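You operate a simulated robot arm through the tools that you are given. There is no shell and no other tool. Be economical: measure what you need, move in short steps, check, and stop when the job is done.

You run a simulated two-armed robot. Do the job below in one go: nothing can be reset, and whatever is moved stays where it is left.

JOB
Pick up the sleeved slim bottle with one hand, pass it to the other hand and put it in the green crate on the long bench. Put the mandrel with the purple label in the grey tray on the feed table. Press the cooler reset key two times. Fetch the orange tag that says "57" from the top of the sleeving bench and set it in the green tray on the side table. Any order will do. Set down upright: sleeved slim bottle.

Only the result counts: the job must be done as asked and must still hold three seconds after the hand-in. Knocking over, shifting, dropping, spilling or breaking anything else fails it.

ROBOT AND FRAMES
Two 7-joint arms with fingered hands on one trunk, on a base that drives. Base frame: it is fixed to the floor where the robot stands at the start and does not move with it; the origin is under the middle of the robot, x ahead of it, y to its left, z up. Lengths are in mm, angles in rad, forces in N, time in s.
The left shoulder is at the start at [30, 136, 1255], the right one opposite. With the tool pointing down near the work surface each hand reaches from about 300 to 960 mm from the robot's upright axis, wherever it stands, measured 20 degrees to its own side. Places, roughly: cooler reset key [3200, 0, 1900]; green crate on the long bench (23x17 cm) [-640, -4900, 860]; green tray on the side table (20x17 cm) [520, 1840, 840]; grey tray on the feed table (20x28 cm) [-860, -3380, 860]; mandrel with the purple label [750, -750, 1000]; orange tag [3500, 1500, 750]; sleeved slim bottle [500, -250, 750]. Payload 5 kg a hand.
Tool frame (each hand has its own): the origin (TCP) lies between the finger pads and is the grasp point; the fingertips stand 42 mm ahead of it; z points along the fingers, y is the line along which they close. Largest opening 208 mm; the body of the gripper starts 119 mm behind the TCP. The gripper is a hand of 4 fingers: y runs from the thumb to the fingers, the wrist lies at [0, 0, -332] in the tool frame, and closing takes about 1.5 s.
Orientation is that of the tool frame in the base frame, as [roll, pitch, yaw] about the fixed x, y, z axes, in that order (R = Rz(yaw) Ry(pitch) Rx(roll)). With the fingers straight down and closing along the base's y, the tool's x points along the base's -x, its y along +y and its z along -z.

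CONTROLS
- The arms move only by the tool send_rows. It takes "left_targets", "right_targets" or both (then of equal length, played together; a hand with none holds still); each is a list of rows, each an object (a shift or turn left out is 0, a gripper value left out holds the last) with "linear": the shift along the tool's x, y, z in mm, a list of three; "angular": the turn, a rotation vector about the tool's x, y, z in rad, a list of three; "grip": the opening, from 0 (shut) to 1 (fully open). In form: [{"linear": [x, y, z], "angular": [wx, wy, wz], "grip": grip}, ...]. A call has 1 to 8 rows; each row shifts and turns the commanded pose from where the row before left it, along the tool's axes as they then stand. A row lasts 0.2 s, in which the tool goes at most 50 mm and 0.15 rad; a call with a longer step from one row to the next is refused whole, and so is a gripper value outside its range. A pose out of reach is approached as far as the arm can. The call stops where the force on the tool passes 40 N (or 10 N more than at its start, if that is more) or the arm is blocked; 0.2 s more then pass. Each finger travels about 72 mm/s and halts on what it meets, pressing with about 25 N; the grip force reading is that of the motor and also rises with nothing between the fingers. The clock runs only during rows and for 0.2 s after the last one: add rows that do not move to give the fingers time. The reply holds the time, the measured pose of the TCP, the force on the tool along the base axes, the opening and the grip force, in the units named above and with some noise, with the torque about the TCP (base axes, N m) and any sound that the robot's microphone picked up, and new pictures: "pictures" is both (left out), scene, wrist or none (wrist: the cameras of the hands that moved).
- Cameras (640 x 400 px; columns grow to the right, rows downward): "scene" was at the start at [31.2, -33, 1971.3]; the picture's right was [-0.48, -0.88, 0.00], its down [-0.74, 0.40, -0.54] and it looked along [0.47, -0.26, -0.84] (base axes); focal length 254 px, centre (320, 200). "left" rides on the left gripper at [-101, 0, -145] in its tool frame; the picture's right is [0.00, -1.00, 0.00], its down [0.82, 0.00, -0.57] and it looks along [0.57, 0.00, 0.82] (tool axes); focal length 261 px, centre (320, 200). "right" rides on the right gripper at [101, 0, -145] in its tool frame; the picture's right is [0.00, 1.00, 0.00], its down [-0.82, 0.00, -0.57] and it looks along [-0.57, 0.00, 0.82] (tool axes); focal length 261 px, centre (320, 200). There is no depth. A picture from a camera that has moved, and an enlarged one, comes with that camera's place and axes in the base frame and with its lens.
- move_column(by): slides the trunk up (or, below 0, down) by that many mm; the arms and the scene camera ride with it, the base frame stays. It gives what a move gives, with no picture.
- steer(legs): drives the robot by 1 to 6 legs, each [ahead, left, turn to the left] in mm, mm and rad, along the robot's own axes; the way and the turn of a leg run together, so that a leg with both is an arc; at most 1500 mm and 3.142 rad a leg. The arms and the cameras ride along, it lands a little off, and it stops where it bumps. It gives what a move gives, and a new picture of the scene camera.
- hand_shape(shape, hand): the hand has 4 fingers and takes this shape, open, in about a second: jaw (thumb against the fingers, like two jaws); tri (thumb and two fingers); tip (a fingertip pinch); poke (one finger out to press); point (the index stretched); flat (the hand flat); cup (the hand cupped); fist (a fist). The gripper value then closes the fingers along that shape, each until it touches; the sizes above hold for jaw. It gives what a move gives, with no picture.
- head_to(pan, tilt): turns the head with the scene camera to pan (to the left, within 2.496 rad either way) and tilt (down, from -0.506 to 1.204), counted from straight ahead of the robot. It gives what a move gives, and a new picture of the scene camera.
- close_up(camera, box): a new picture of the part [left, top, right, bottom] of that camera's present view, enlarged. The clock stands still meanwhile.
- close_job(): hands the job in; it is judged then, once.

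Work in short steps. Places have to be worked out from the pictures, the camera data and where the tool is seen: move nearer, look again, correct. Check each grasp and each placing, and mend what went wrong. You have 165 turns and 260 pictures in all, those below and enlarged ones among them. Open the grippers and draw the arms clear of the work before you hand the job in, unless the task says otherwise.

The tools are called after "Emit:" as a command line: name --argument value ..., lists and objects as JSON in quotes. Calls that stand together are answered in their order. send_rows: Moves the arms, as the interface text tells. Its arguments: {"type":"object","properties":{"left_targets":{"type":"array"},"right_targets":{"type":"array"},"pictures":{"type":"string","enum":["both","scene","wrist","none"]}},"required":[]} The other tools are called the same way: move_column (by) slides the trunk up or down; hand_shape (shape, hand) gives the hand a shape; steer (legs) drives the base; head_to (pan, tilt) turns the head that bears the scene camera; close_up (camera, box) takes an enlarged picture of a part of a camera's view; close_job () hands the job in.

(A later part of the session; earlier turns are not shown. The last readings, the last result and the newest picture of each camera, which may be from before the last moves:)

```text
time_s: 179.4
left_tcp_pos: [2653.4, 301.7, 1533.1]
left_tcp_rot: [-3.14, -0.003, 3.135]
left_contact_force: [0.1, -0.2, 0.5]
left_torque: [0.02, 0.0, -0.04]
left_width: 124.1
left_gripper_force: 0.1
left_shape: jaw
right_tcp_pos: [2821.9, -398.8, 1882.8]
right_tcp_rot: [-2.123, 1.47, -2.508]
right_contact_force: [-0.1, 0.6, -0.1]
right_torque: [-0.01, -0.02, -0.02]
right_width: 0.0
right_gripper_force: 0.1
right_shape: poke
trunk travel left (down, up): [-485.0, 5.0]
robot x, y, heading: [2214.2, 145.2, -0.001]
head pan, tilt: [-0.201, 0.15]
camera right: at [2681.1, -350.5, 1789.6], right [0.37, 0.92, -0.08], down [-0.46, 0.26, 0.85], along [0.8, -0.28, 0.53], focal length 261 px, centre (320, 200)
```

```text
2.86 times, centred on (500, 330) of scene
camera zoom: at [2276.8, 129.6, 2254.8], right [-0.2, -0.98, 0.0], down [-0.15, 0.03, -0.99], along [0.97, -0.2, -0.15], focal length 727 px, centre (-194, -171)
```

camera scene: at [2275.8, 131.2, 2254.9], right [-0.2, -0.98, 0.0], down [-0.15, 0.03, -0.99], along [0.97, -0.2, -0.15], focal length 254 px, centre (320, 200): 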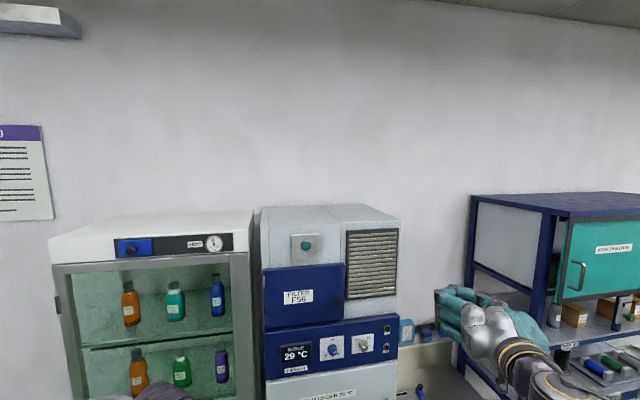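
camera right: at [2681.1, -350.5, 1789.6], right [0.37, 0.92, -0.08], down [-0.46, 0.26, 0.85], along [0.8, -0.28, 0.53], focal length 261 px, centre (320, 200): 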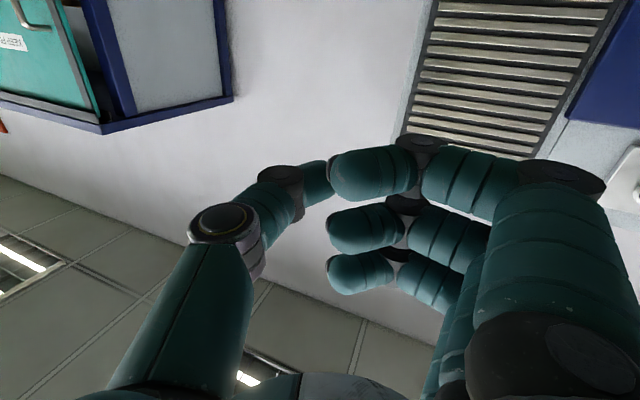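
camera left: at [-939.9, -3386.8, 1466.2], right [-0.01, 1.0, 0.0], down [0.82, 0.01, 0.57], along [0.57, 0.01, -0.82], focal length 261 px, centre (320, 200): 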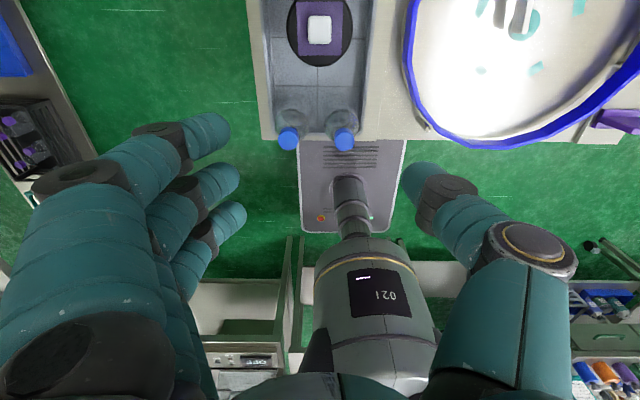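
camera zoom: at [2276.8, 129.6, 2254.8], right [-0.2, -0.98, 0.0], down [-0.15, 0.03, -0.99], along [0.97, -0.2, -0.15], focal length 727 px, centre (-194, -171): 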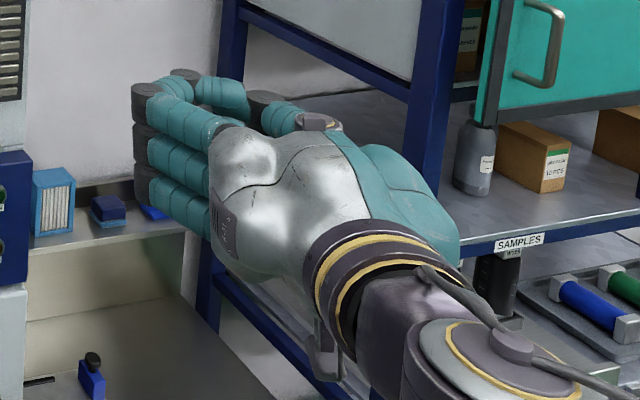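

The poke shape shows no extended finger. I try the point shape (index stretched).

Emit:
hand_shape --shape "point" --hand "right"

Emit:
close_up --camera "right" --box '[0, 0, 640, 400]'

Emit:
close_up --camera "scene" --box '[400, 260, 600, 400]'

```text
time_s: 180.3
left_tcp_pos: [2654.3, 301.5, 1533.1]
left_tcp_rot: [3.141, -0.002, 3.134]
left_contact_force: [-0.3, 0.3, 0.7]
left_torque: [0.03, -0.01, -0.02]
left_width: 124.3
left_gripper_force: 0.2
left_shape: jaw
right_tcp_pos: [2821.5, -399.3, 1882.3]
right_tcp_rot: [-2.118, 1.469, -2.505]
right_contact_force: [0.0, -0.4, -0.1]
right_torque: [-0.01, -0.03, -0.04]
right_width: 201.7
right_gripper_force: 0.1
right_shape: point
trunk travel left (down, up): [-485.0, 5.0]
robot x, y, heading: [2213.1, 149.1, 0.007]
head pan, tilt: [-0.201, 0.15]
```

```text
1.00 times, centred on (320, 200) of right (not enlarged: the box is as wide or as high as the picture)
camera zoom: at [2680.9, -350.2, 1789.8], right [0.37, 0.92, -0.08], down [-0.46, 0.26, 0.85], along [0.8, -0.28, 0.53], focal length 261 px, centre (320, 200)
```

zoom: 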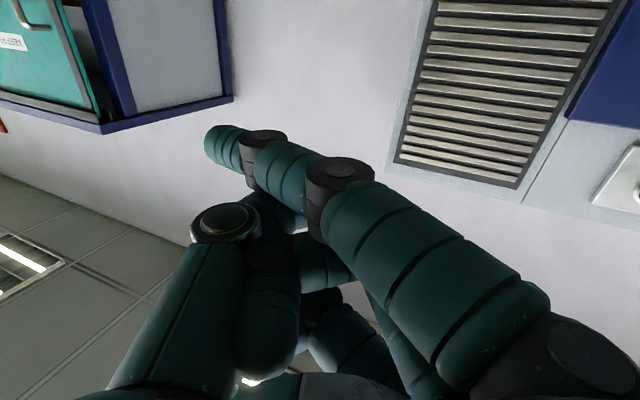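

```text
2.86 times, centred on (500, 330) of scene
camera zoom: at [2276.4, 130.1, 2254.8], right [-0.2, -0.98, 0.0], down [-0.15, 0.03, -0.99], along [0.97, -0.2, -0.15], focal length 727 px, centre (-194, -171)
```

zoom: 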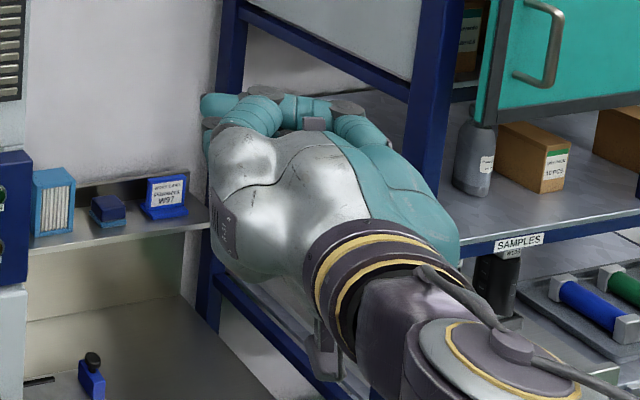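

The jaw shape, fully closed, has the best-defined tip (42 mm ahead of the TCP). I switch to it, square the hand to +x, and move in front of the key at a distance.

Emit:
hand_shape --shape "jaw" --hand "right"

Emit:
send_rows --right_targets '[{"angular": [-0.13, -0.017, 0.027], "grip": 0}, {"angular": [-0.13, -0.017, 0.027], "grip": 0}, {"angular": [-0.13, -0.017, 0.027], "grip": 0}, {"linear": [-12, 45, 0], "grip": 0}, {"linear": [-12, 45, 0]}, {"linear": [-12, 45, 0]}, {"linear": [-12, 45, 0]}, {"linear": [-12, 45, 0]}]' --pictures "wrist"

```text
time_s: 181.2
left_tcp_pos: [2654.2, 301.1, 1533.8]
left_tcp_rot: [-3.141, -0.001, 3.135]
left_contact_force: [0.0, 0.8, 0.5]
left_torque: [0.02, 0.01, -0.03]
left_width: 124.2
left_gripper_force: 0.0
left_shape: jaw
right_tcp_pos: [2822.4, -399.9, 1881.0]
right_tcp_rot: [-2.124, 1.469, -2.508]
right_contact_force: [0.3, -0.7, 0.1]
right_torque: [-0.02, 0.0, 0.03]
right_width: 207.8
right_gripper_force: 0.1
right_shape: jaw
trunk travel left (down, up): [-485.0, 5.0]
robot x, y, heading: [2219.2, 149.2, 0.0]
head pan, tilt: [-0.201, 0.15]
```

```text
time_s: 183.1
left_tcp_pos: [2654.8, 305.0, 1534.6]
left_tcp_rot: [-3.14, -0.004, 3.133]
left_contact_force: [0.6, 1.8, -0.7]
left_torque: [-0.19, -0.03, 0.0]
left_width: 124.4
left_gripper_force: 0.0
left_shape: jaw
right_tcp_pos: [2823.3, -170.5, 1944.3]
right_tcp_rot: [2.696, 1.552, 2.702]
right_contact_force: [0.1, -0.1, 0.8]
right_torque: [0.01, 0.02, -0.13]
right_width: 0.0
right_gripper_force: 20.7
right_shape: jaw
trunk travel left (down, up): [-485.0, 5.0]
robot x, y, heading: [2216.7, 148.4, -0.002]
head pan, tilt: [-0.201, 0.15]
camera right: at [2676.9, -171.2, 1846.5], right [0.0, 1.0, 0.01], down [-0.56, -0.01, 0.83], along [0.83, 0.0, 0.56], focal length 261 px, centre (320, 200)
```

right: 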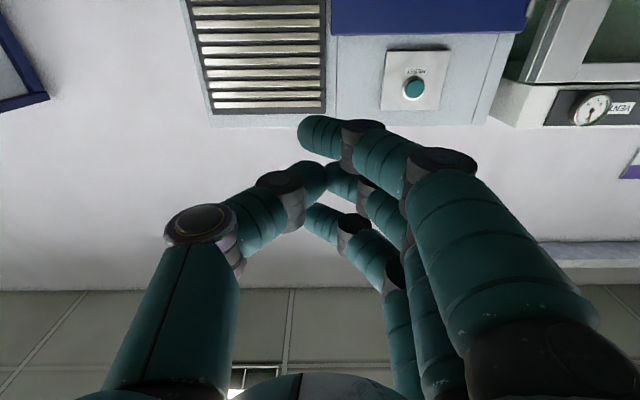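

The hand is square. With the jaw closed, the index tip leads, 38 mm below the TCP. The key triangulates to (3176, 0, 1944), so TCP should go to z≈1982. I move to ~70 mm short.

Emit:
send_rows --right_targets '[{"linear": [-6.5, 28.5, 38]}, {"linear": [-6.5, 28.5, 38]}, {"linear": [-6.5, 28.5, 38]}, {"linear": [-6.5, 28.5, 38]}, {"linear": [-6.5, 28.5, 38]}, {"linear": [-6, 28, 38]}, {}]' --pictures "both"

Emit:
close_up --camera "right" --box '[200, 0, 440, 200]'

```text
time_s: 184.7
left_tcp_pos: [2654.3, 299.8, 1533.5]
left_tcp_rot: [-3.142, -0.004, 3.134]
left_contact_force: [-0.1, -0.2, 0.4]
left_torque: [0.06, -0.02, 0.01]
left_width: 124.4
left_gripper_force: 0.1
left_shape: jaw
right_tcp_pos: [3049.1, -4.3, 1981.6]
right_tcp_rot: [2.502, 1.551, 2.505]
right_contact_force: [-0.2, -0.6, 0.7]
right_torque: [-0.01, 0.07, 0.09]
right_width: 0.0
right_gripper_force: 25.1
right_shape: jaw
trunk travel left (down, up): [-485.0, 5.0]
robot x, y, heading: [2215.6, 144.7, 0.007]
head pan, tilt: [-0.201, 0.15]
camera scene: at [2275.2, 127.8, 2254.8], right [-0.2, -0.98, 0.0], down [-0.15, 0.03, -0.99], along [0.97, -0.2, -0.15], focal length 254 px, centre (320, 200)
camera right: at [2903.7, -3.7, 1883.1], right [-0.01, 1.0, 0.02], down [-0.56, -0.02, 0.83], along [0.83, 0.0, 0.56], focal length 261 px, centre (320, 200)
```

scene: 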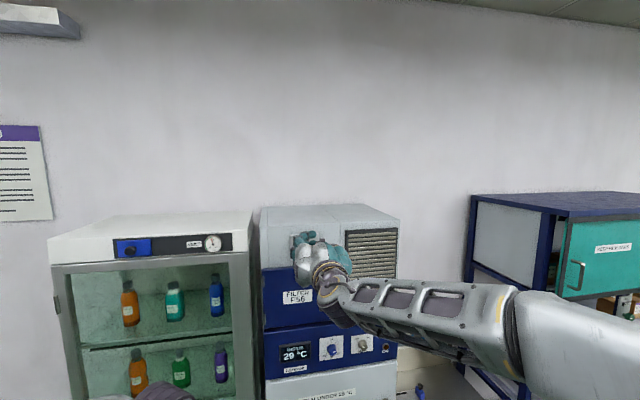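
right: 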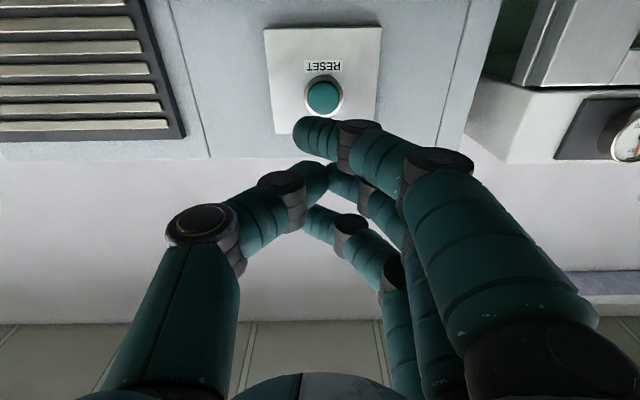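

```text
2.00 times, centred on (320, 100) of right
camera zoom: at [2903.7, -3.7, 1883.1], right [-0.01, 1.0, 0.02], down [-0.56, -0.02, 0.83], along [0.83, 0.0, 0.56], focal length 521 px, centre (320, 400)
```

zoom: 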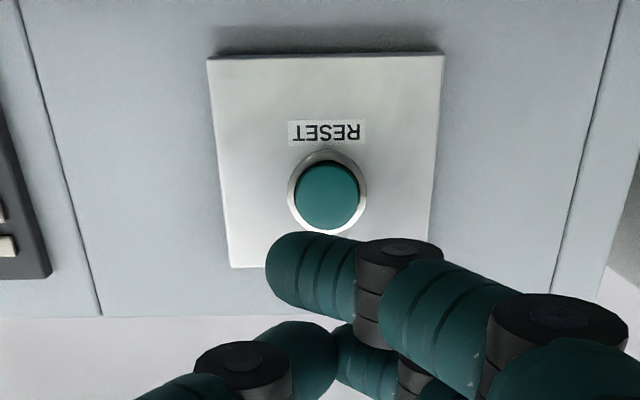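

Aligned with the key (y≈1, z≈1943). I advance close, then press in small steps, watching force and sound.

Emit:
send_rows --right_targets '[{"linear": [0, 3, 30]}, {"linear": [0, 2, 25]}, {"linear": [0, 0, 0]}]' --pictures "wrist"

```text
time_s: 185.4
left_tcp_pos: [2652.0, 301.6, 1534.4]
left_tcp_rot: [-3.141, -0.002, 3.136]
left_contact_force: [-0.7, -0.3, -0.5]
left_torque: [0.0, -0.13, 0.01]
left_width: 124.4
left_gripper_force: 0.0
left_shape: jaw
right_tcp_pos: [3101.3, 0.8, 1982.1]
right_tcp_rot: [2.512, 1.554, 2.518]
right_contact_force: [-0.7, 0.7, 1.0]
right_torque: [0.01, 0.04, 0.03]
right_width: 0.0
right_gripper_force: 24.9
right_shape: jaw
trunk travel left (down, up): [-485.0, 5.0]
robot x, y, heading: [2216.6, 150.6, -0.005]
head pan, tilt: [-0.201, 0.15]
camera right: at [2955.6, 1.4, 1884.1], right [-0.01, 1.0, 0.02], down [-0.56, -0.02, 0.83], along [0.83, 0.0, 0.56], focal length 261 px, centre (320, 200)
```

right: 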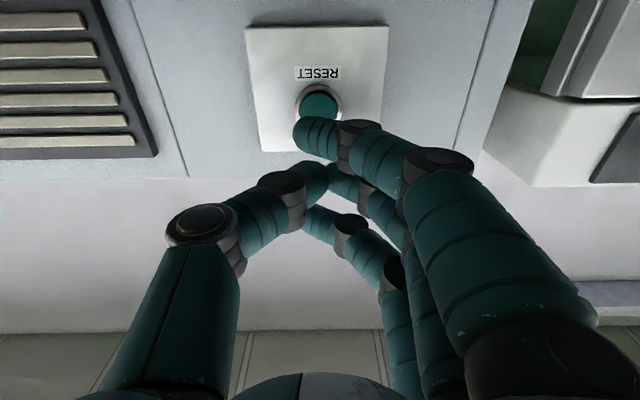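

Very close. I creep in 5 mm steps.

Emit:
send_rows --right_targets '[{"linear": [0, 0, 5]}, {"linear": [0, 0, 5]}, {"linear": [0, 0, 5]}, {"linear": [0, 0, 5]}]' --pictures "wrist"

```text
time_s: 186.4
left_tcp_pos: [2655.2, 301.2, 1533.4]
left_tcp_rot: [-3.142, -0.002, 3.136]
left_contact_force: [0.4, 0.6, 0.0]
left_torque: [-0.01, 0.04, 0.01]
left_width: 123.9
left_gripper_force: 0.1
left_shape: jaw
right_tcp_pos: [3126.0, 2.9, 1978.8]
right_tcp_rot: [2.604, 1.551, 2.608]
right_contact_force: [0.7, -0.7, -0.2]
right_torque: [-0.01, -0.01, -0.01]
right_width: 0.0
right_gripper_force: 25.5
right_shape: jaw
trunk travel left (down, up): [-485.0, 5.0]
robot x, y, heading: [2221.2, 148.3, 0.001]
head pan, tilt: [-0.201, 0.15]
camera right: at [2980.0, 2.2, 1881.6], right [-0.01, 1.0, 0.01], down [-0.56, -0.02, 0.83], along [0.83, 0.0, 0.56], focal length 261 px, centre (320, 200)
```

right: 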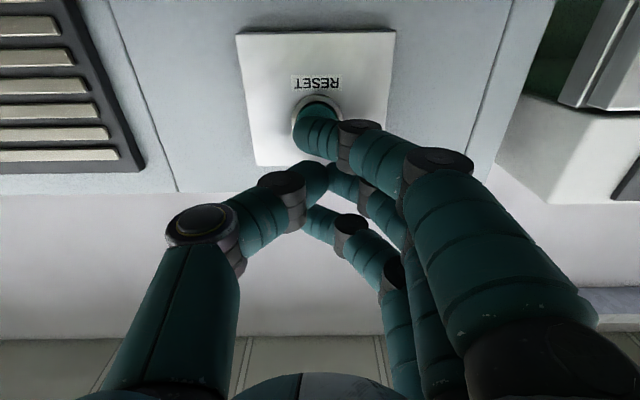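

No contact yet; continuing.

Emit:
send_rows --right_targets '[{"linear": [0, 0, 4]}, {"linear": [0, 0, 4]}, {"linear": [0, 0, 4]}, {"linear": [0, 0, 4]}]' --pictures "wrist"

```text
time_s: 187.4
left_tcp_pos: [2655.6, 301.8, 1532.7]
left_tcp_rot: [3.141, -0.002, 3.136]
left_contact_force: [-0.4, -0.4, 0.2]
left_torque: [0.0, 0.06, -0.01]
left_width: 124.3
left_gripper_force: 0.0
left_shape: jaw
right_tcp_pos: [3140.4, 2.0, 1979.7]
right_tcp_rot: [2.574, 1.551, 2.582]
right_contact_force: [-4.7, 1.0, 1.5]
right_torque: [0.01, 0.11, 0.0]
right_width: 0.0
right_gripper_force: 25.5
right_shape: jaw
trunk travel left (down, up): [-485.0, 5.0]
robot x, y, heading: [2215.7, 147.7, -0.001]
head pan, tilt: [-0.201, 0.15]
heard: click
camera right: at [2994.7, 3.5, 1881.7], right [-0.01, 1.0, 0.01], down [-0.56, -0.02, 0.83], along [0.83, 0.0, 0.56], focal length 261 px, centre (320, 200)
```

right: 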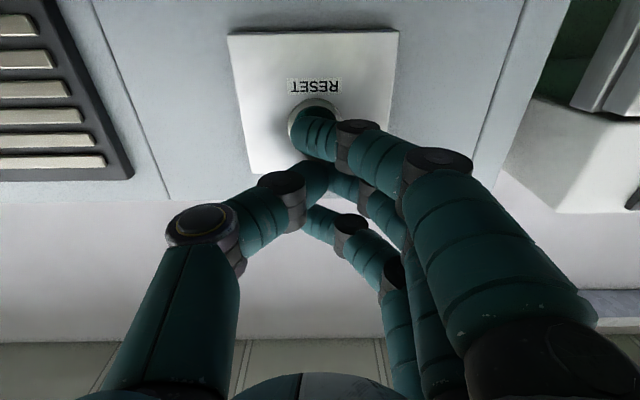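

A click was heard: press one. I back off fully to release.

Emit:
send_rows --right_targets '[{"linear": [0, 0, -15]}, {"linear": [0, 0, -15]}, {}]' --pictures "wrist"

Emit:
send_rows --right_targets '[{"linear": [0, 0, 10]}, {"linear": [0, 0, 10]}, {"linear": [0, 0, 5]}, {"linear": [0, 0, 5]}]' --pictures "none"

```text
time_s: 188.2
left_tcp_pos: [2654.9, 300.6, 1533.5]
left_tcp_rot: [3.141, -0.004, 3.134]
left_contact_force: [-0.4, -0.5, 0.5]
left_torque: [-0.04, 0.06, 0.03]
left_width: 124.2
left_gripper_force: 0.1
left_shape: jaw
right_tcp_pos: [3112.6, 3.0, 1979.3]
right_tcp_rot: [2.612, 1.551, 2.619]
right_contact_force: [0.1, -0.1, 1.0]
right_torque: [0.0, -0.04, -0.05]
right_width: 0.2
right_gripper_force: 25.1
right_shape: jaw
trunk travel left (down, up): [-485.0, 5.0]
robot x, y, heading: [2216.6, 147.5, 0.005]
head pan, tilt: [-0.201, 0.15]
camera right: at [2966.4, 3.2, 1881.2], right [-0.01, 1.0, 0.01], down [-0.56, -0.01, 0.83], along [0.83, 0.0, 0.56], focal length 261 px, centre (320, 200)
```

right: 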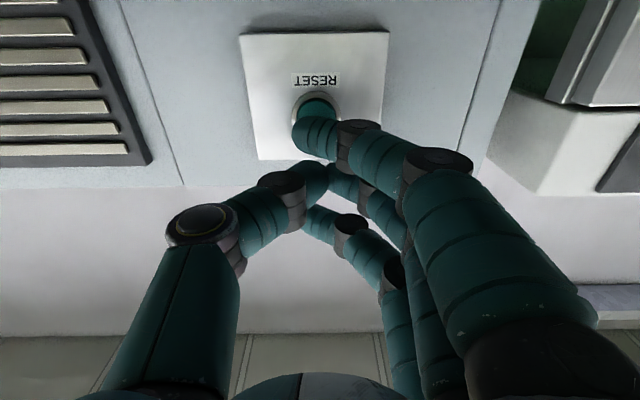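

```text
time_s: 189.2
left_tcp_pos: [2653.8, 300.8, 1532.6]
left_tcp_rot: [3.141, -0.001, 3.134]
left_contact_force: [0.6, -0.4, 0.5]
left_torque: [-0.02, 0.02, 0.01]
left_width: 124.5
left_gripper_force: 0.0
left_shape: jaw
right_tcp_pos: [3139.8, 3.3, 1980.1]
right_tcp_rot: [2.581, 1.55, 2.588]
right_contact_force: [-4.5, -0.5, 1.5]
right_torque: [-0.01, 0.13, -0.01]
right_width: 0.0
right_gripper_force: 25.5
right_shape: jaw
trunk travel left (down, up): [-485.0, 5.0]
robot x, y, heading: [2211.7, 150.4, 0.002]
head pan, tilt: [-0.201, 0.15]
heard: click
```

Second click heard. I withdraw the right hand, fold it down again, lower the trunk and back away.

Emit:
send_rows --right_targets '[{"linear": [0, 0, -30]}, {"linear": [0, 0, -45]}, {"linear": [0, 0, -45]}, {"linear": [0, 0, -45]}, {"linear": [30, 0, -35]}, {"linear": [45, 0, 0]}, {"linear": [45, 0, 0]}, {"linear": [45, 0, 0]}]' --pictures "none"

Emit:
send_rows --right_targets '[{"angular": [0, 0.15, 0], "linear": [40, -15, 0]}, {"angular": [0, 0.15, 0], "linear": [30, -15, 0]}, {"angular": [0, 0.15, 0]}, {"angular": [0, 0.15, 0]}, {"angular": [0, 0.15, 0]}, {"angular": [0, 0.15, 0]}, {"angular": [0, 0.15, 0]}, {"angular": [0, 0.15, 0]}]' --pictures "none"

Emit:
send_rows --right_targets '[{"angular": [0, 0.15, 0]}, {"angular": [0, 0.15, 0]}, {"angular": [0, 0.09, 0]}]' --pictures "none"

Emit:
move_column --by -210

Emit:
steer --legs '[[-250, 900, 0]]'

Emit:
head_to --pan 0.1 --tilt 0.45

```text
time_s: 191.1
left_tcp_pos: [2654.8, 300.3, 1534.0]
left_tcp_rot: [-3.141, -0.003, 3.135]
left_contact_force: [-0.5, 0.7, -0.2]
left_torque: [-0.02, 0.02, -0.03]
left_width: 124.5
left_gripper_force: 0.0
left_shape: jaw
right_tcp_pos: [2936.9, 1.0, 1817.3]
right_tcp_rot: [2.522, 1.552, 2.527]
right_contact_force: [0.3, -0.1, 0.9]
right_torque: [-0.02, 0.04, 0.05]
right_width: 0.0
right_gripper_force: 24.8
right_shape: jaw
trunk travel left (down, up): [-485.0, 5.0]
robot x, y, heading: [2215.1, 146.6, 0.002]
head pan, tilt: [-0.201, 0.15]
```

```text
time_s: 192.8
left_tcp_pos: [2656.4, 299.7, 1532.5]
left_tcp_rot: [-3.141, -0.006, 3.134]
left_contact_force: [0.9, 0.0, 0.9]
left_torque: [0.04, 0.15, -0.01]
left_width: 124.4
left_gripper_force: 0.1
left_shape: jaw
right_tcp_pos: [2936.3, -27.4, 1747.0]
right_tcp_rot: [3.131, 0.351, -3.138]
right_contact_force: [0.8, -0.1, 0.1]
right_torque: [0.04, 0.12, -0.01]
right_width: 0.0
right_gripper_force: 25.0
right_shape: jaw
trunk travel left (down, up): [-485.0, 5.0]
robot x, y, heading: [2216.1, 150.6, -0.004]
head pan, tilt: [-0.201, 0.15]
```

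```text
time_s: 193.7
left_tcp_pos: [2653.7, 301.5, 1533.4]
left_tcp_rot: [-3.141, -0.002, 3.134]
left_contact_force: [0.1, -0.2, -0.8]
left_torque: [-0.04, -0.04, 0.04]
left_width: 124.3
left_gripper_force: 0.1
left_shape: jaw
right_tcp_pos: [2931.9, -27.4, 1749.7]
right_tcp_rot: [3.132, -0.037, -3.135]
right_contact_force: [-0.4, -0.7, 0.0]
right_torque: [0.01, -0.06, 0.0]
right_width: 0.0
right_gripper_force: 24.8
right_shape: jaw
trunk travel left (down, up): [-485.0, 5.0]
robot x, y, heading: [2214.4, 151.8, -0.002]
head pan, tilt: [-0.201, 0.15]
```

```text
time_s: 195.9
left_tcp_pos: [2654.2, 301.2, 1323.4]
left_tcp_rot: [-3.141, -0.003, 3.135]
left_contact_force: [-0.3, 1.0, 0.3]
left_torque: [-0.04, -0.01, 0.02]
left_width: 124.3
left_gripper_force: 0.0
left_shape: jaw
right_tcp_pos: [2933.3, -25.9, 1538.7]
right_tcp_rot: [3.131, -0.035, -3.136]
right_contact_force: [-1.1, 0.9, 0.4]
right_torque: [-0.03, 0.0, 0.02]
right_width: 0.0
right_gripper_force: 24.8
right_shape: jaw
trunk travel left (down, up): [-275.0, 215.0]
robot x, y, heading: [2213.7, 148.0, -0.001]
head pan, tilt: [-0.201, 0.15]
```

```text
time_s: 200.7
left_tcp_pos: [2409.3, 1188.3, 1324.1]
left_tcp_rot: [3.142, 0.0, 3.124]
left_contact_force: [0.1, -0.1, -0.9]
left_torque: [-0.01, 0.01, 0.0]
left_width: 123.9
left_gripper_force: 0.1
left_shape: jaw
right_tcp_pos: [2683.7, 858.1, 1538.2]
right_tcp_rot: [3.131, -0.034, 3.137]
right_contact_force: [0.1, 0.7, 0.0]
right_torque: [0.0, 0.0, -0.02]
right_width: 0.0
right_gripper_force: 24.9
right_shape: jaw
trunk travel left (down, up): [-275.0, 215.0]
robot x, y, heading: [1969.6, 1039.3, -0.009]
head pan, tilt: [-0.201, 0.15]
camera scene: at [2030.3, 1020.4, 2044.8], right [-0.21, -0.98, 0.0], down [-0.15, 0.03, -0.99], along [0.97, -0.21, -0.15], focal length 254 px, centre (320, 200)
```

scene: 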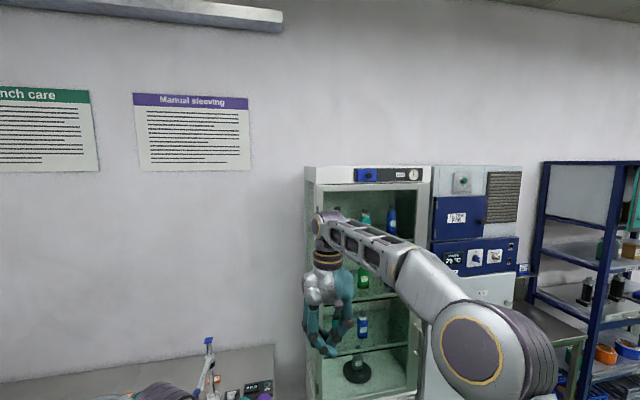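

```text
time_s: 201.5
left_tcp_pos: [2410.0, 1187.1, 1322.9]
left_tcp_rot: [3.141, -0.002, 3.124]
left_contact_force: [0.0, -0.4, 0.4]
left_torque: [0.07, 0.0, -0.01]
left_width: 124.4
left_gripper_force: 0.1
left_shape: jaw
right_tcp_pos: [2684.9, 856.9, 1538.4]
right_tcp_rot: [3.132, -0.036, 3.137]
right_contact_force: [0.6, 0.8, 0.2]
right_torque: [0.03, 0.03, 0.03]
right_width: 0.0
right_gripper_force: 24.9
right_shape: jaw
trunk travel left (down, up): [-275.0, 215.0]
robot x, y, heading: [1967.8, 1039.7, -0.008]
head pan, tilt: [0.099, 0.45]
camera scene: at [2031.2, 1047.2, 2016.9], right [0.09, -1.0, 0.0], down [-0.43, -0.04, -0.9], along [0.9, 0.08, -0.43], focal length 254 px, centre (320, 200)
```

scene: 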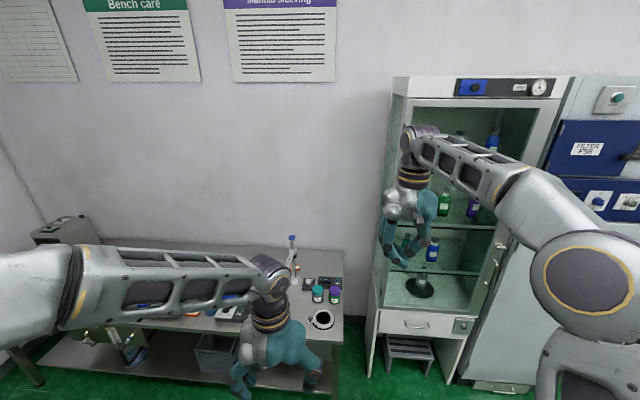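

I fold the right arm back to the side and move square to the sleeving bench.

Emit:
send_rows --right_targets '[{"linear": [45, 0, 15]}, {"linear": [45, 0, 15]}, {"linear": [45, -20, 15]}, {"linear": [45, -20, 15]}, {"linear": [40, -20, 20]}, {"linear": [20, -20, 30]}, {"linear": [0, -20, 40]}, {"linear": [0, -20, 40]}]' --left_targets '[{"linear": [0, 40, 0]}, {"linear": [0, 40, 0]}, {"linear": [0, 40, 0]}, {"linear": [0, 40, 0]}, {}, {}, {}, {}]' --pictures "none"

Emit:
steer --legs '[[300, 420, 0]]'

Emit:
head_to --pan 0.0 --tilt 0.7

```text
refused: row 3 steps farther than a row can; nothing moved
```

```text
time_s: 204.6
left_tcp_pos: [2715.7, 1607.2, 1324.1]
left_tcp_rot: [-3.141, -0.003, 3.125]
left_contact_force: [0.4, 0.6, -0.9]
left_torque: [-0.05, 0.0, 0.01]
left_width: 124.3
left_gripper_force: 0.1
left_shape: jaw
right_tcp_pos: [2991.1, 1273.6, 1538.4]
right_tcp_rot: [3.129, -0.033, 3.137]
right_contact_force: [0.8, -0.3, -0.7]
right_torque: [-0.02, 0.05, -0.01]
right_width: 0.0
right_gripper_force: 25.2
right_shape: jaw
trunk travel left (down, up): [-275.0, 215.0]
robot x, y, heading: [2273.1, 1454.8, -0.011]
head pan, tilt: [0.099, 0.45]
camera scene: at [2338.1, 1465.5, 2016.8], right [0.09, -1.0, 0.0], down [-0.43, -0.04, -0.9], along [0.9, 0.08, -0.44], focal length 254 px, centre (320, 200)
```

scene: 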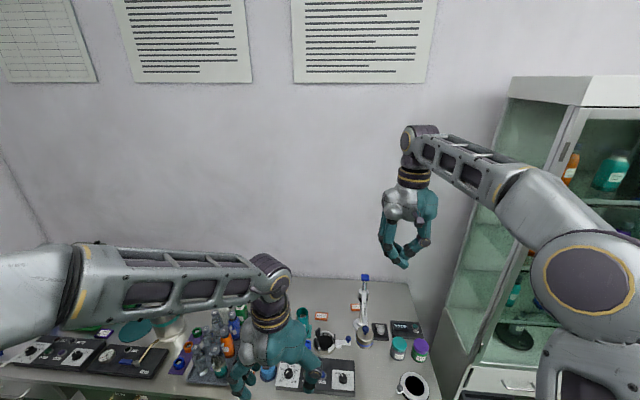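

```text
time_s: 205.3
left_tcp_pos: [2715.3, 1604.9, 1323.5]
left_tcp_rot: [3.141, -0.003, 3.124]
left_contact_force: [-0.3, -1.3, 0.2]
left_torque: [0.0, -0.02, 0.03]
left_width: 124.5
left_gripper_force: 0.0
left_shape: jaw
right_tcp_pos: [2990.7, 1274.6, 1538.5]
right_tcp_rot: [3.132, -0.035, 3.136]
right_contact_force: [-1.0, -0.8, -0.2]
right_torque: [0.0, -0.07, 0.05]
right_width: 0.1
right_gripper_force: 25.1
right_shape: jaw
trunk travel left (down, up): [-275.0, 215.0]
robot x, y, heading: [2275.7, 1453.1, -0.011]
head pan, tilt: [0.0, 0.7]
camera scene: at [2331.1, 1455.9, 1994.7], right [-0.01, -1.0, 0.0], down [-0.64, 0.01, -0.77], along [0.77, -0.01, -0.64], focal length 254 px, centre (320, 200)
```

scene: 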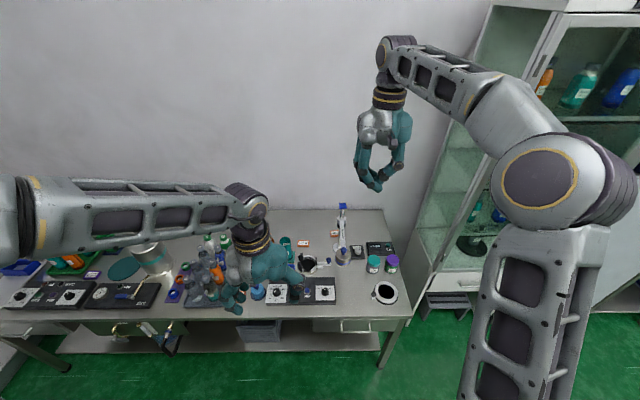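

Orange tags are visible near (305, 245) and (330, 235). I zoom in to read them.

Emit:
close_up --camera "scene" --box '[270, 200, 400, 300]'

Emit:
close_up --camera "scene" --box '[0, 220, 270, 330]'

Emit:
close_up --camera "scene" --box '[295, 225, 345, 260]'

```text
4.00 times, centred on (335, 250) of scene
camera zoom: at [2331.1, 1455.9, 1994.7], right [-0.01, -1.0, 0.0], down [-0.64, 0.01, -0.77], along [0.77, -0.01, -0.64], focal length 1018 px, centre (260, 0)
```

zoom: 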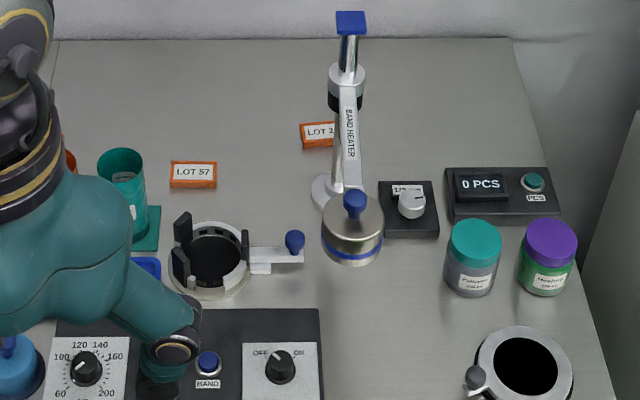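

```text
2.37 times, centred on (135, 275) of scene
camera zoom: at [2331.1, 1455.9, 1994.7], right [-0.01, -1.0, 0.0], down [-0.64, 0.01, -0.77], along [0.77, -0.01, -0.64], focal length 603 px, centre (758, 22)
```

zoom: 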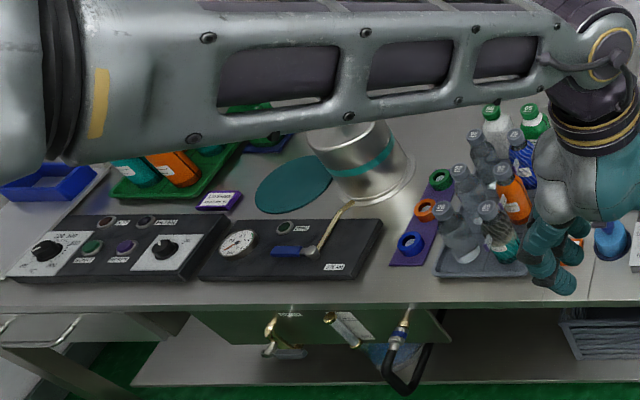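

```text
11.43 times, centred on (320, 242) of scene
camera zoom: at [2331.1, 1455.9, 1994.7], right [-0.01, -1.0, 0.0], down [-0.64, 0.01, -0.77], along [0.77, -0.01, -0.64], focal length 2907 px, centre (320, -286)
```

zoom: 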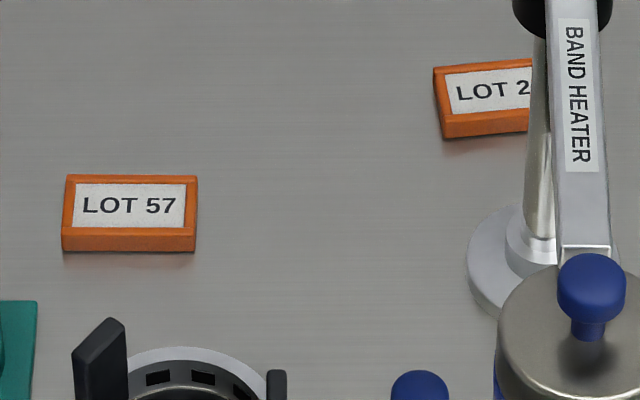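

The wanted LOT 57 tag (orange, ~65×40 mm) lies at about (3296, 1539), with a cup and a fixture in front of it. I fold the right arm back, and drive nearer.

Emit:
send_rows --right_targets '[{"linear": [45, 0, 15]}, {"linear": [45, 0, 15]}, {"linear": [40, -20, 15]}, {"linear": [40, -20, 15]}, {"linear": [40, -20, 15]}, {"linear": [20, -20, 30]}, {"linear": [0, -20, 40]}, {"linear": [0, -20, 40]}]' --pictures "none"

Emit:
steer --legs '[[200, -20, 0.01]]'

Emit:
send_rows --left_targets '[{"linear": [-45, 0, 0]}, {"linear": [-45, 0, 0]}, {"linear": [-45, 0, 0]}, {"linear": [-45, 0, 0]}, {"linear": [0, -30, 0]}]' --pictures "both"

```text
time_s: 207.1
left_tcp_pos: [2716.7, 1604.2, 1323.6]
left_tcp_rot: [-3.141, -0.004, 3.122]
left_contact_force: [0.9, 0.4, -0.4]
left_torque: [0.08, 0.0, 0.02]
left_width: 124.3
left_gripper_force: 0.0
left_shape: jaw
right_tcp_pos: [2754.8, 1155.2, 1359.2]
right_tcp_rot: [3.129, -0.033, 3.137]
right_contact_force: [0.9, -1.1, -0.9]
right_torque: [0.1, 0.01, 0.0]
right_width: 0.0
right_gripper_force: 24.8
right_shape: jaw
trunk travel left (down, up): [-275.0, 215.0]
robot x, y, heading: [2273.5, 1456.5, -0.01]
head pan, tilt: [0.0, 0.7]
```

```text
time_s: 208.7
left_tcp_pos: [2914.5, 1587.0, 1322.5]
left_tcp_rot: [-3.142, -0.003, 3.132]
left_contact_force: [1.0, -0.4, 0.0]
left_torque: [0.03, 0.08, 0.01]
left_width: 124.2
left_gripper_force: 0.1
left_shape: jaw
right_tcp_pos: [2955.2, 1137.5, 1359.6]
right_tcp_rot: [3.131, -0.035, -3.138]
right_contact_force: [0.8, 0.3, -0.2]
right_torque: [0.02, 0.1, 0.0]
right_width: 0.1
right_gripper_force: 24.6
right_shape: jaw
trunk travel left (down, up): [-275.0, 215.0]
robot x, y, heading: [2477.0, 1432.8, 0.0]
head pan, tilt: [0.0, 0.7]
camera scene: at [2531.5, 1434.9, 1994.6], right [0.0, -1.0, 0.0], down [-0.64, 0.0, -0.76], along [0.76, 0.0, -0.64], focal length 254 px, centre (320, 200)
```

scene: 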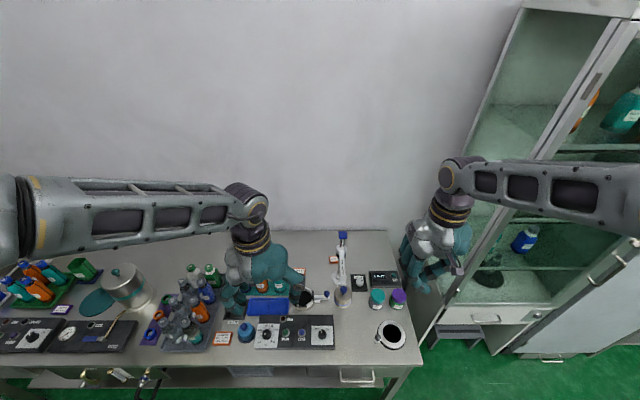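

```text
time_s: 209.9
left_tcp_pos: [3093.0, 1553.4, 1325.3]
left_tcp_rot: [3.141, 0.0, 3.131]
left_contact_force: [-0.5, -1.9, -0.1]
left_torque: [0.13, -0.13, 0.0]
left_width: 124.4
left_gripper_force: 0.0
left_shape: jaw
right_tcp_pos: [2954.0, 1136.3, 1360.8]
right_tcp_rot: [3.129, -0.033, -3.139]
right_contact_force: [-0.9, -1.3, 1.0]
right_torque: [0.18, -0.15, -0.02]
right_width: 0.0
right_gripper_force: 25.2
right_shape: jaw
trunk travel left (down, up): [-275.0, 215.0]
robot x, y, heading: [2471.4, 1432.6, 0.002]
head pan, tilt: [0.0, 0.7]
camera scene: at [2527.8, 1432.0, 1994.8], right [0.0, -1.0, 0.0], down [-0.64, 0.0, -0.77], along [0.77, 0.0, -0.64], focal length 254 px, centre (320, 200)
camera left: at [3194.3, 1552.5, 1468.4], right [-0.01, -1.0, 0.0], down [-0.82, 0.0, 0.57], along [-0.57, 0.0, -0.82], focal length 261 px, centre (320, 200)
```

scene: 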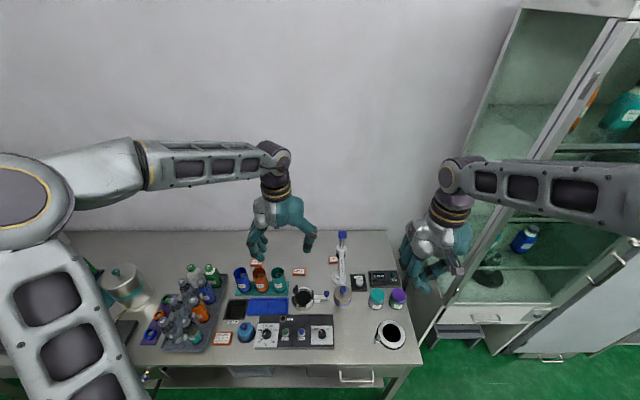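
left: 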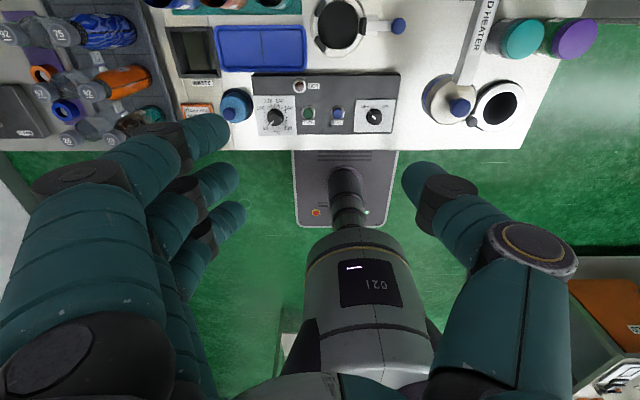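

Several orange tags are visible; I zoom in to be sure which says 57.

Emit:
close_up --camera "scene" --box '[205, 235, 355, 355]'

Emit:
close_up --camera "scene" --box '[265, 250, 345, 310]'

```text
3.33 times, centred on (280, 295) of scene
camera zoom: at [2527.8, 1432.0, 1994.8], right [0.0, -1.0, 0.0], down [-0.64, 0.0, -0.77], along [0.77, 0.0, -0.64], focal length 848 px, centre (453, -117)
```

zoom: 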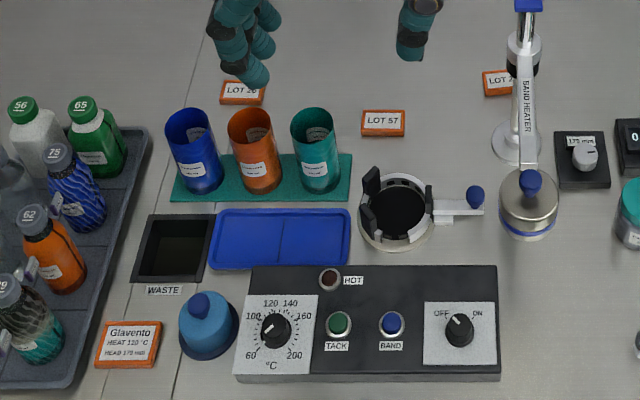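

```text
6.67 times, centred on (305, 280) of scene
camera zoom: at [2527.8, 1432.0, 1994.8], right [0.0, -1.0, 0.0], down [-0.64, 0.0, -0.77], along [0.77, 0.0, -0.64], focal length 1696 px, centre (420, -333)
```

zoom: 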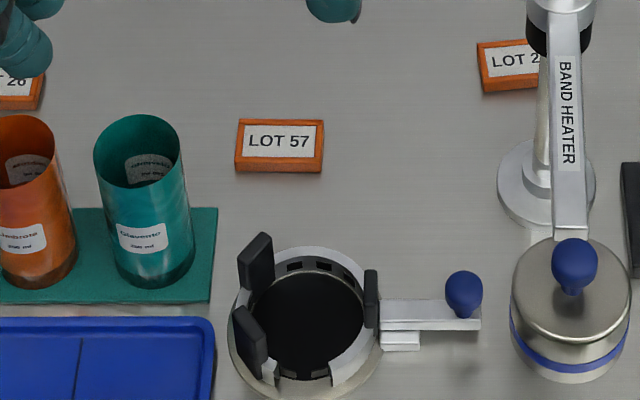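

LOT 57 is the middle one at about (3303, 1541); the teal cup (top z≈1000) ends at x≈3240. I bring the left hand above the tag.

Emit:
send_rows --left_targets '[{"linear": [-31, -1.7, 30], "grip": 0.5}, {"linear": [-31, -1.7, 30]}, {"linear": [-31, -1.7, 30]}, {"linear": [-31, -1.7, 30]}, {"linear": [-31, -1.7, 30]}, {"linear": [-31, -1.7, 30]}, {"linear": [-31, -1.7, 30]}]' --pictures "both"

Emit:
close_up --camera "scene" --box '[235, 220, 345, 310]'

```text
time_s: 211.5
left_tcp_pos: [3311.2, 1541.0, 1111.3]
left_tcp_rot: [3.141, -0.002, 3.131]
left_contact_force: [1.5, 0.4, 0.8]
left_torque: [-0.05, 0.14, -0.03]
left_width: 105.1
left_gripper_force: 0.0
left_shape: jaw
right_tcp_pos: [2956.5, 1138.8, 1359.1]
right_tcp_rot: [3.131, -0.036, -3.139]
right_contact_force: [0.9, 0.0, 0.6]
right_torque: [-0.02, 0.11, 0.0]
right_width: 0.0
right_gripper_force: 24.7
right_shape: jaw
trunk travel left (down, up): [-275.0, 215.0]
robot x, y, heading: [2477.0, 1432.2, -0.003]
head pan, tilt: [0.0, 0.7]
camera scene: at [2532.5, 1434.7, 1994.5], right [0.0, -1.0, 0.0], down [-0.65, 0.0, -0.76], along [0.76, 0.0, -0.65], focal length 254 px, centre (320, 200)
camera left: at [3414.1, 1540.3, 1254.1], right [-0.01, -1.0, 0.0], down [-0.82, 0.0, 0.57], along [-0.57, 0.0, -0.82], focal length 261 px, centre (320, 200)
```

scene: 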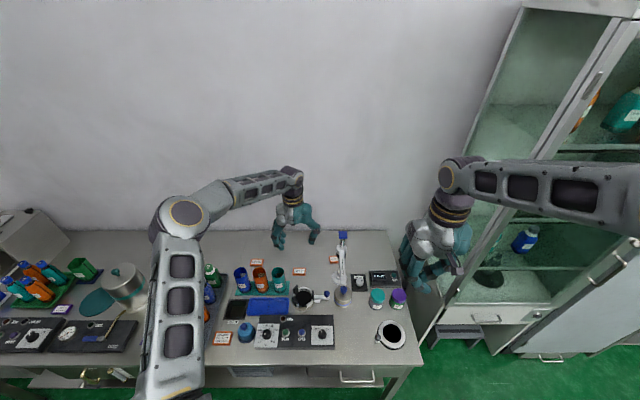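
left: 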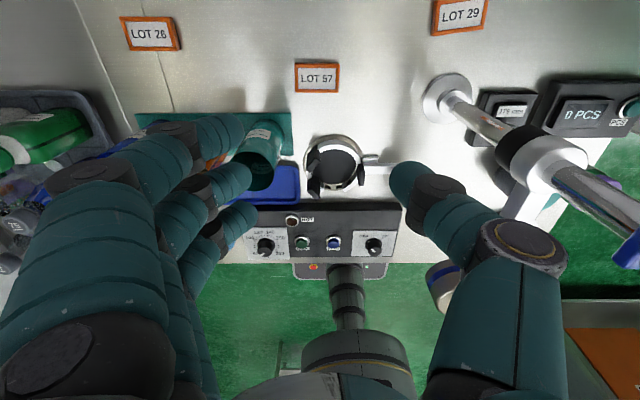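

```text
4.44 times, centred on (290, 265) of scene
camera zoom: at [2532.5, 1434.7, 1994.5], right [0.0, -1.0, 0.0], down [-0.65, 0.0, -0.76], along [0.76, 0.0, -0.65], focal length 1131 px, centre (453, -89)
```

zoom: 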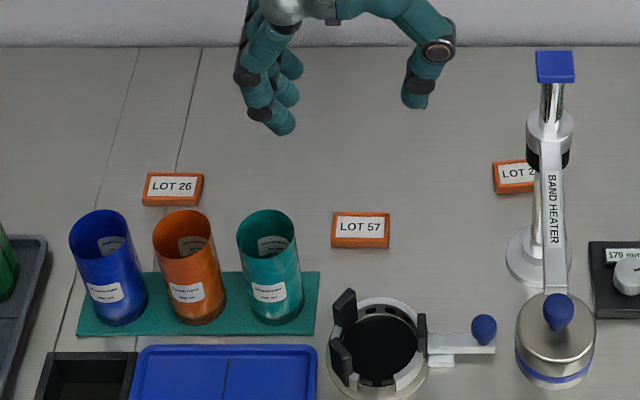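

Refined triangulation: tag at (3334, 1545), top z≈808, bench ≈795. I shift over it and descend to z≈870.

Emit:
send_rows --left_targets '[{"linear": [-27, 4, 0]}, {"linear": [0, 0, 46]}, {"linear": [0, 0, 46]}, {"linear": [0, 0, 46]}, {"linear": [0, 0, 46]}, {"linear": [0, 0, 46]}, {}]' --pictures "wrist"

Emit:
close_up --camera "scene" --box '[235, 200, 345, 310]'

```text
time_s: 213.1
left_tcp_pos: [3335.8, 1545.1, 884.0]
left_tcp_rot: [3.142, -0.002, 3.129]
left_contact_force: [-1.1, 0.4, 1.3]
left_torque: [0.0, -0.05, 0.03]
left_width: 104.8
left_gripper_force: 0.1
left_shape: jaw
right_tcp_pos: [2953.9, 1139.1, 1360.7]
right_tcp_rot: [3.132, -0.034, -3.141]
right_contact_force: [-0.9, 0.2, 0.4]
right_torque: [-0.04, -0.05, -0.02]
right_width: 0.0
right_gripper_force: 24.6
right_shape: jaw
trunk travel left (down, up): [-275.0, 215.0]
robot x, y, heading: [2478.7, 1436.6, -0.004]
head pan, tilt: [0.0, 0.7]
camera left: at [3437.4, 1543.7, 1026.7], right [-0.01, -1.0, 0.0], down [-0.82, 0.01, 0.57], along [-0.57, 0.0, -0.82], focal length 261 px, centre (320, 200)
```

left: 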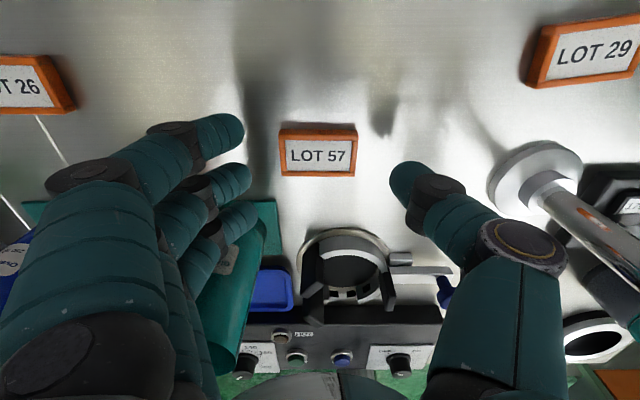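

```text
3.64 times, centred on (290, 255) of scene
camera zoom: at [2528.6, 1435.3, 1994.8], right [0.0, -1.0, 0.0], down [-0.64, 0.0, -0.77], along [0.77, 0.0, -0.64], focal length 925 px, centre (429, 0)
```

zoom: 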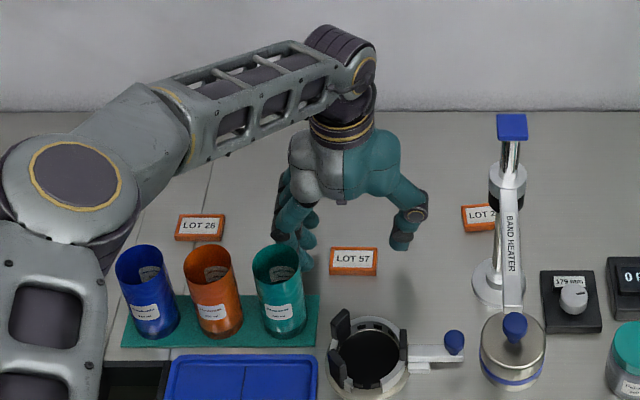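

Centred on the tag, clear of the cup. I descend to just above the bench.

Emit:
send_rows --left_targets '[{"linear": [0, 0, 15]}, {"linear": [0, 0, 12]}, {"linear": [0, 0, 6]}, {"linear": [0, 0, 5]}, {}]' --pictures "wrist"

```text
time_s: 214.3
left_tcp_pos: [3335.9, 1545.9, 845.1]
left_tcp_rot: [3.142, -0.002, 3.131]
left_contact_force: [0.9, -1.2, 0.4]
left_torque: [-0.03, -0.03, 0.0]
left_width: 104.8
left_gripper_force: 0.1
left_shape: jaw
right_tcp_pos: [2955.6, 1138.2, 1360.1]
right_tcp_rot: [3.13, -0.035, -3.141]
right_contact_force: [0.6, 0.0, -1.0]
right_torque: [-0.01, 0.02, 0.02]
right_width: 0.2
right_gripper_force: 25.1
right_shape: jaw
trunk travel left (down, up): [-275.0, 215.0]
robot x, y, heading: [2474.1, 1435.3, -0.004]
head pan, tilt: [0.0, 0.7]
camera left: at [3437.9, 1543.8, 988.2], right [-0.01, -1.0, 0.0], down [-0.82, 0.0, 0.57], along [-0.57, 0.0, -0.82], focal length 261 px, centre (320, 200)
```

left: 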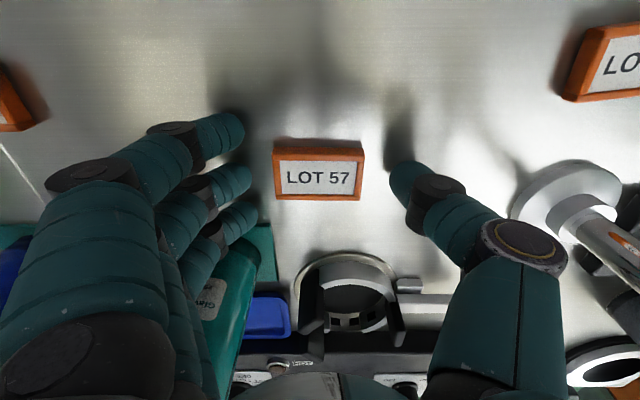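

Well aligned. A few millimetres lower, then close.

Emit:
send_rows --left_targets '[{"linear": [0, 0, 4]}, {"linear": [0, 0, 3]}, {"linear": [0, 0, 2]}, {}]' --pictures "none"

```text
time_s: 215.1
left_tcp_pos: [3338.1, 1545.8, 842.9]
left_tcp_rot: [3.14, 0.001, 3.132]
left_contact_force: [-7.0, 0.3, 23.8]
left_torque: [1.44, 0.49, 0.49]
left_width: 103.9
left_gripper_force: 0.1
left_shape: jaw
right_tcp_pos: [2953.3, 1139.8, 1361.4]
right_tcp_rot: [3.131, -0.034, -3.137]
right_contact_force: [1.3, -0.5, -0.1]
right_torque: [-0.07, 0.07, 0.04]
right_width: 0.0
right_gripper_force: 25.0
right_shape: jaw
trunk travel left (down, up): [-275.0, 215.0]
robot x, y, heading: [2475.5, 1438.1, -0.004]
head pan, tilt: [0.0, 0.7]
stopped in row 3 (left hand): the force on the tool passed its limit at 43 N (the readings are from after the stop); the commanded pose is now the measured one
```

The fingertips touch the bench. I raise 3 mm and close on the tag.

Emit:
send_rows --left_targets '[{"linear": [0, 0, -3]}, {"grip": 0.4}, {"grip": 0.3}, {"grip": 0.2}, {"grip": 0.0}, {"grip": 0.0}, {"grip": 0.0}, {"grip": 0.0}]' --pictures "wrist"

```text
time_s: 216.8
left_tcp_pos: [3338.1, 1545.3, 843.0]
left_tcp_rot: [3.141, 0.001, 3.131]
left_contact_force: [-0.5, -5.1, 11.9]
left_torque: [0.04, 0.02, 0.03]
left_width: 51.8
left_gripper_force: 25.2
left_shape: jaw
right_tcp_pos: [2954.5, 1138.6, 1360.4]
right_tcp_rot: [3.129, -0.035, -3.14]
right_contact_force: [0.6, 0.1, -0.7]
right_torque: [-0.01, 0.0, 0.02]
right_width: 0.0
right_gripper_force: 25.1
right_shape: jaw
trunk travel left (down, up): [-275.0, 215.0]
robot x, y, heading: [2477.1, 1437.2, -0.001]
head pan, tilt: [0.0, 0.7]
camera left: at [3438.8, 1544.0, 987.4], right [-0.01, -1.0, 0.0], down [-0.82, 0.0, 0.57], along [-0.57, 0.0, -0.82], focal length 261 px, centre (320, 200)
```

left: 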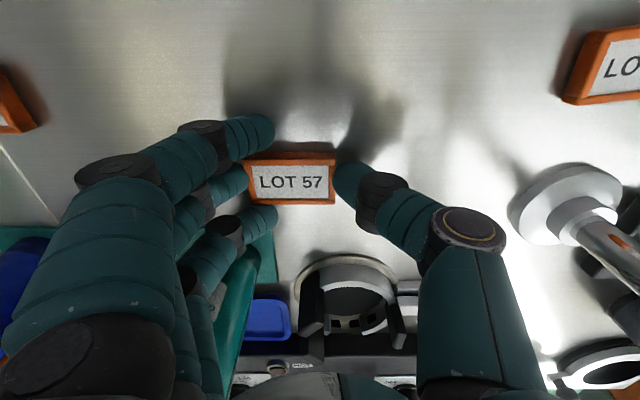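

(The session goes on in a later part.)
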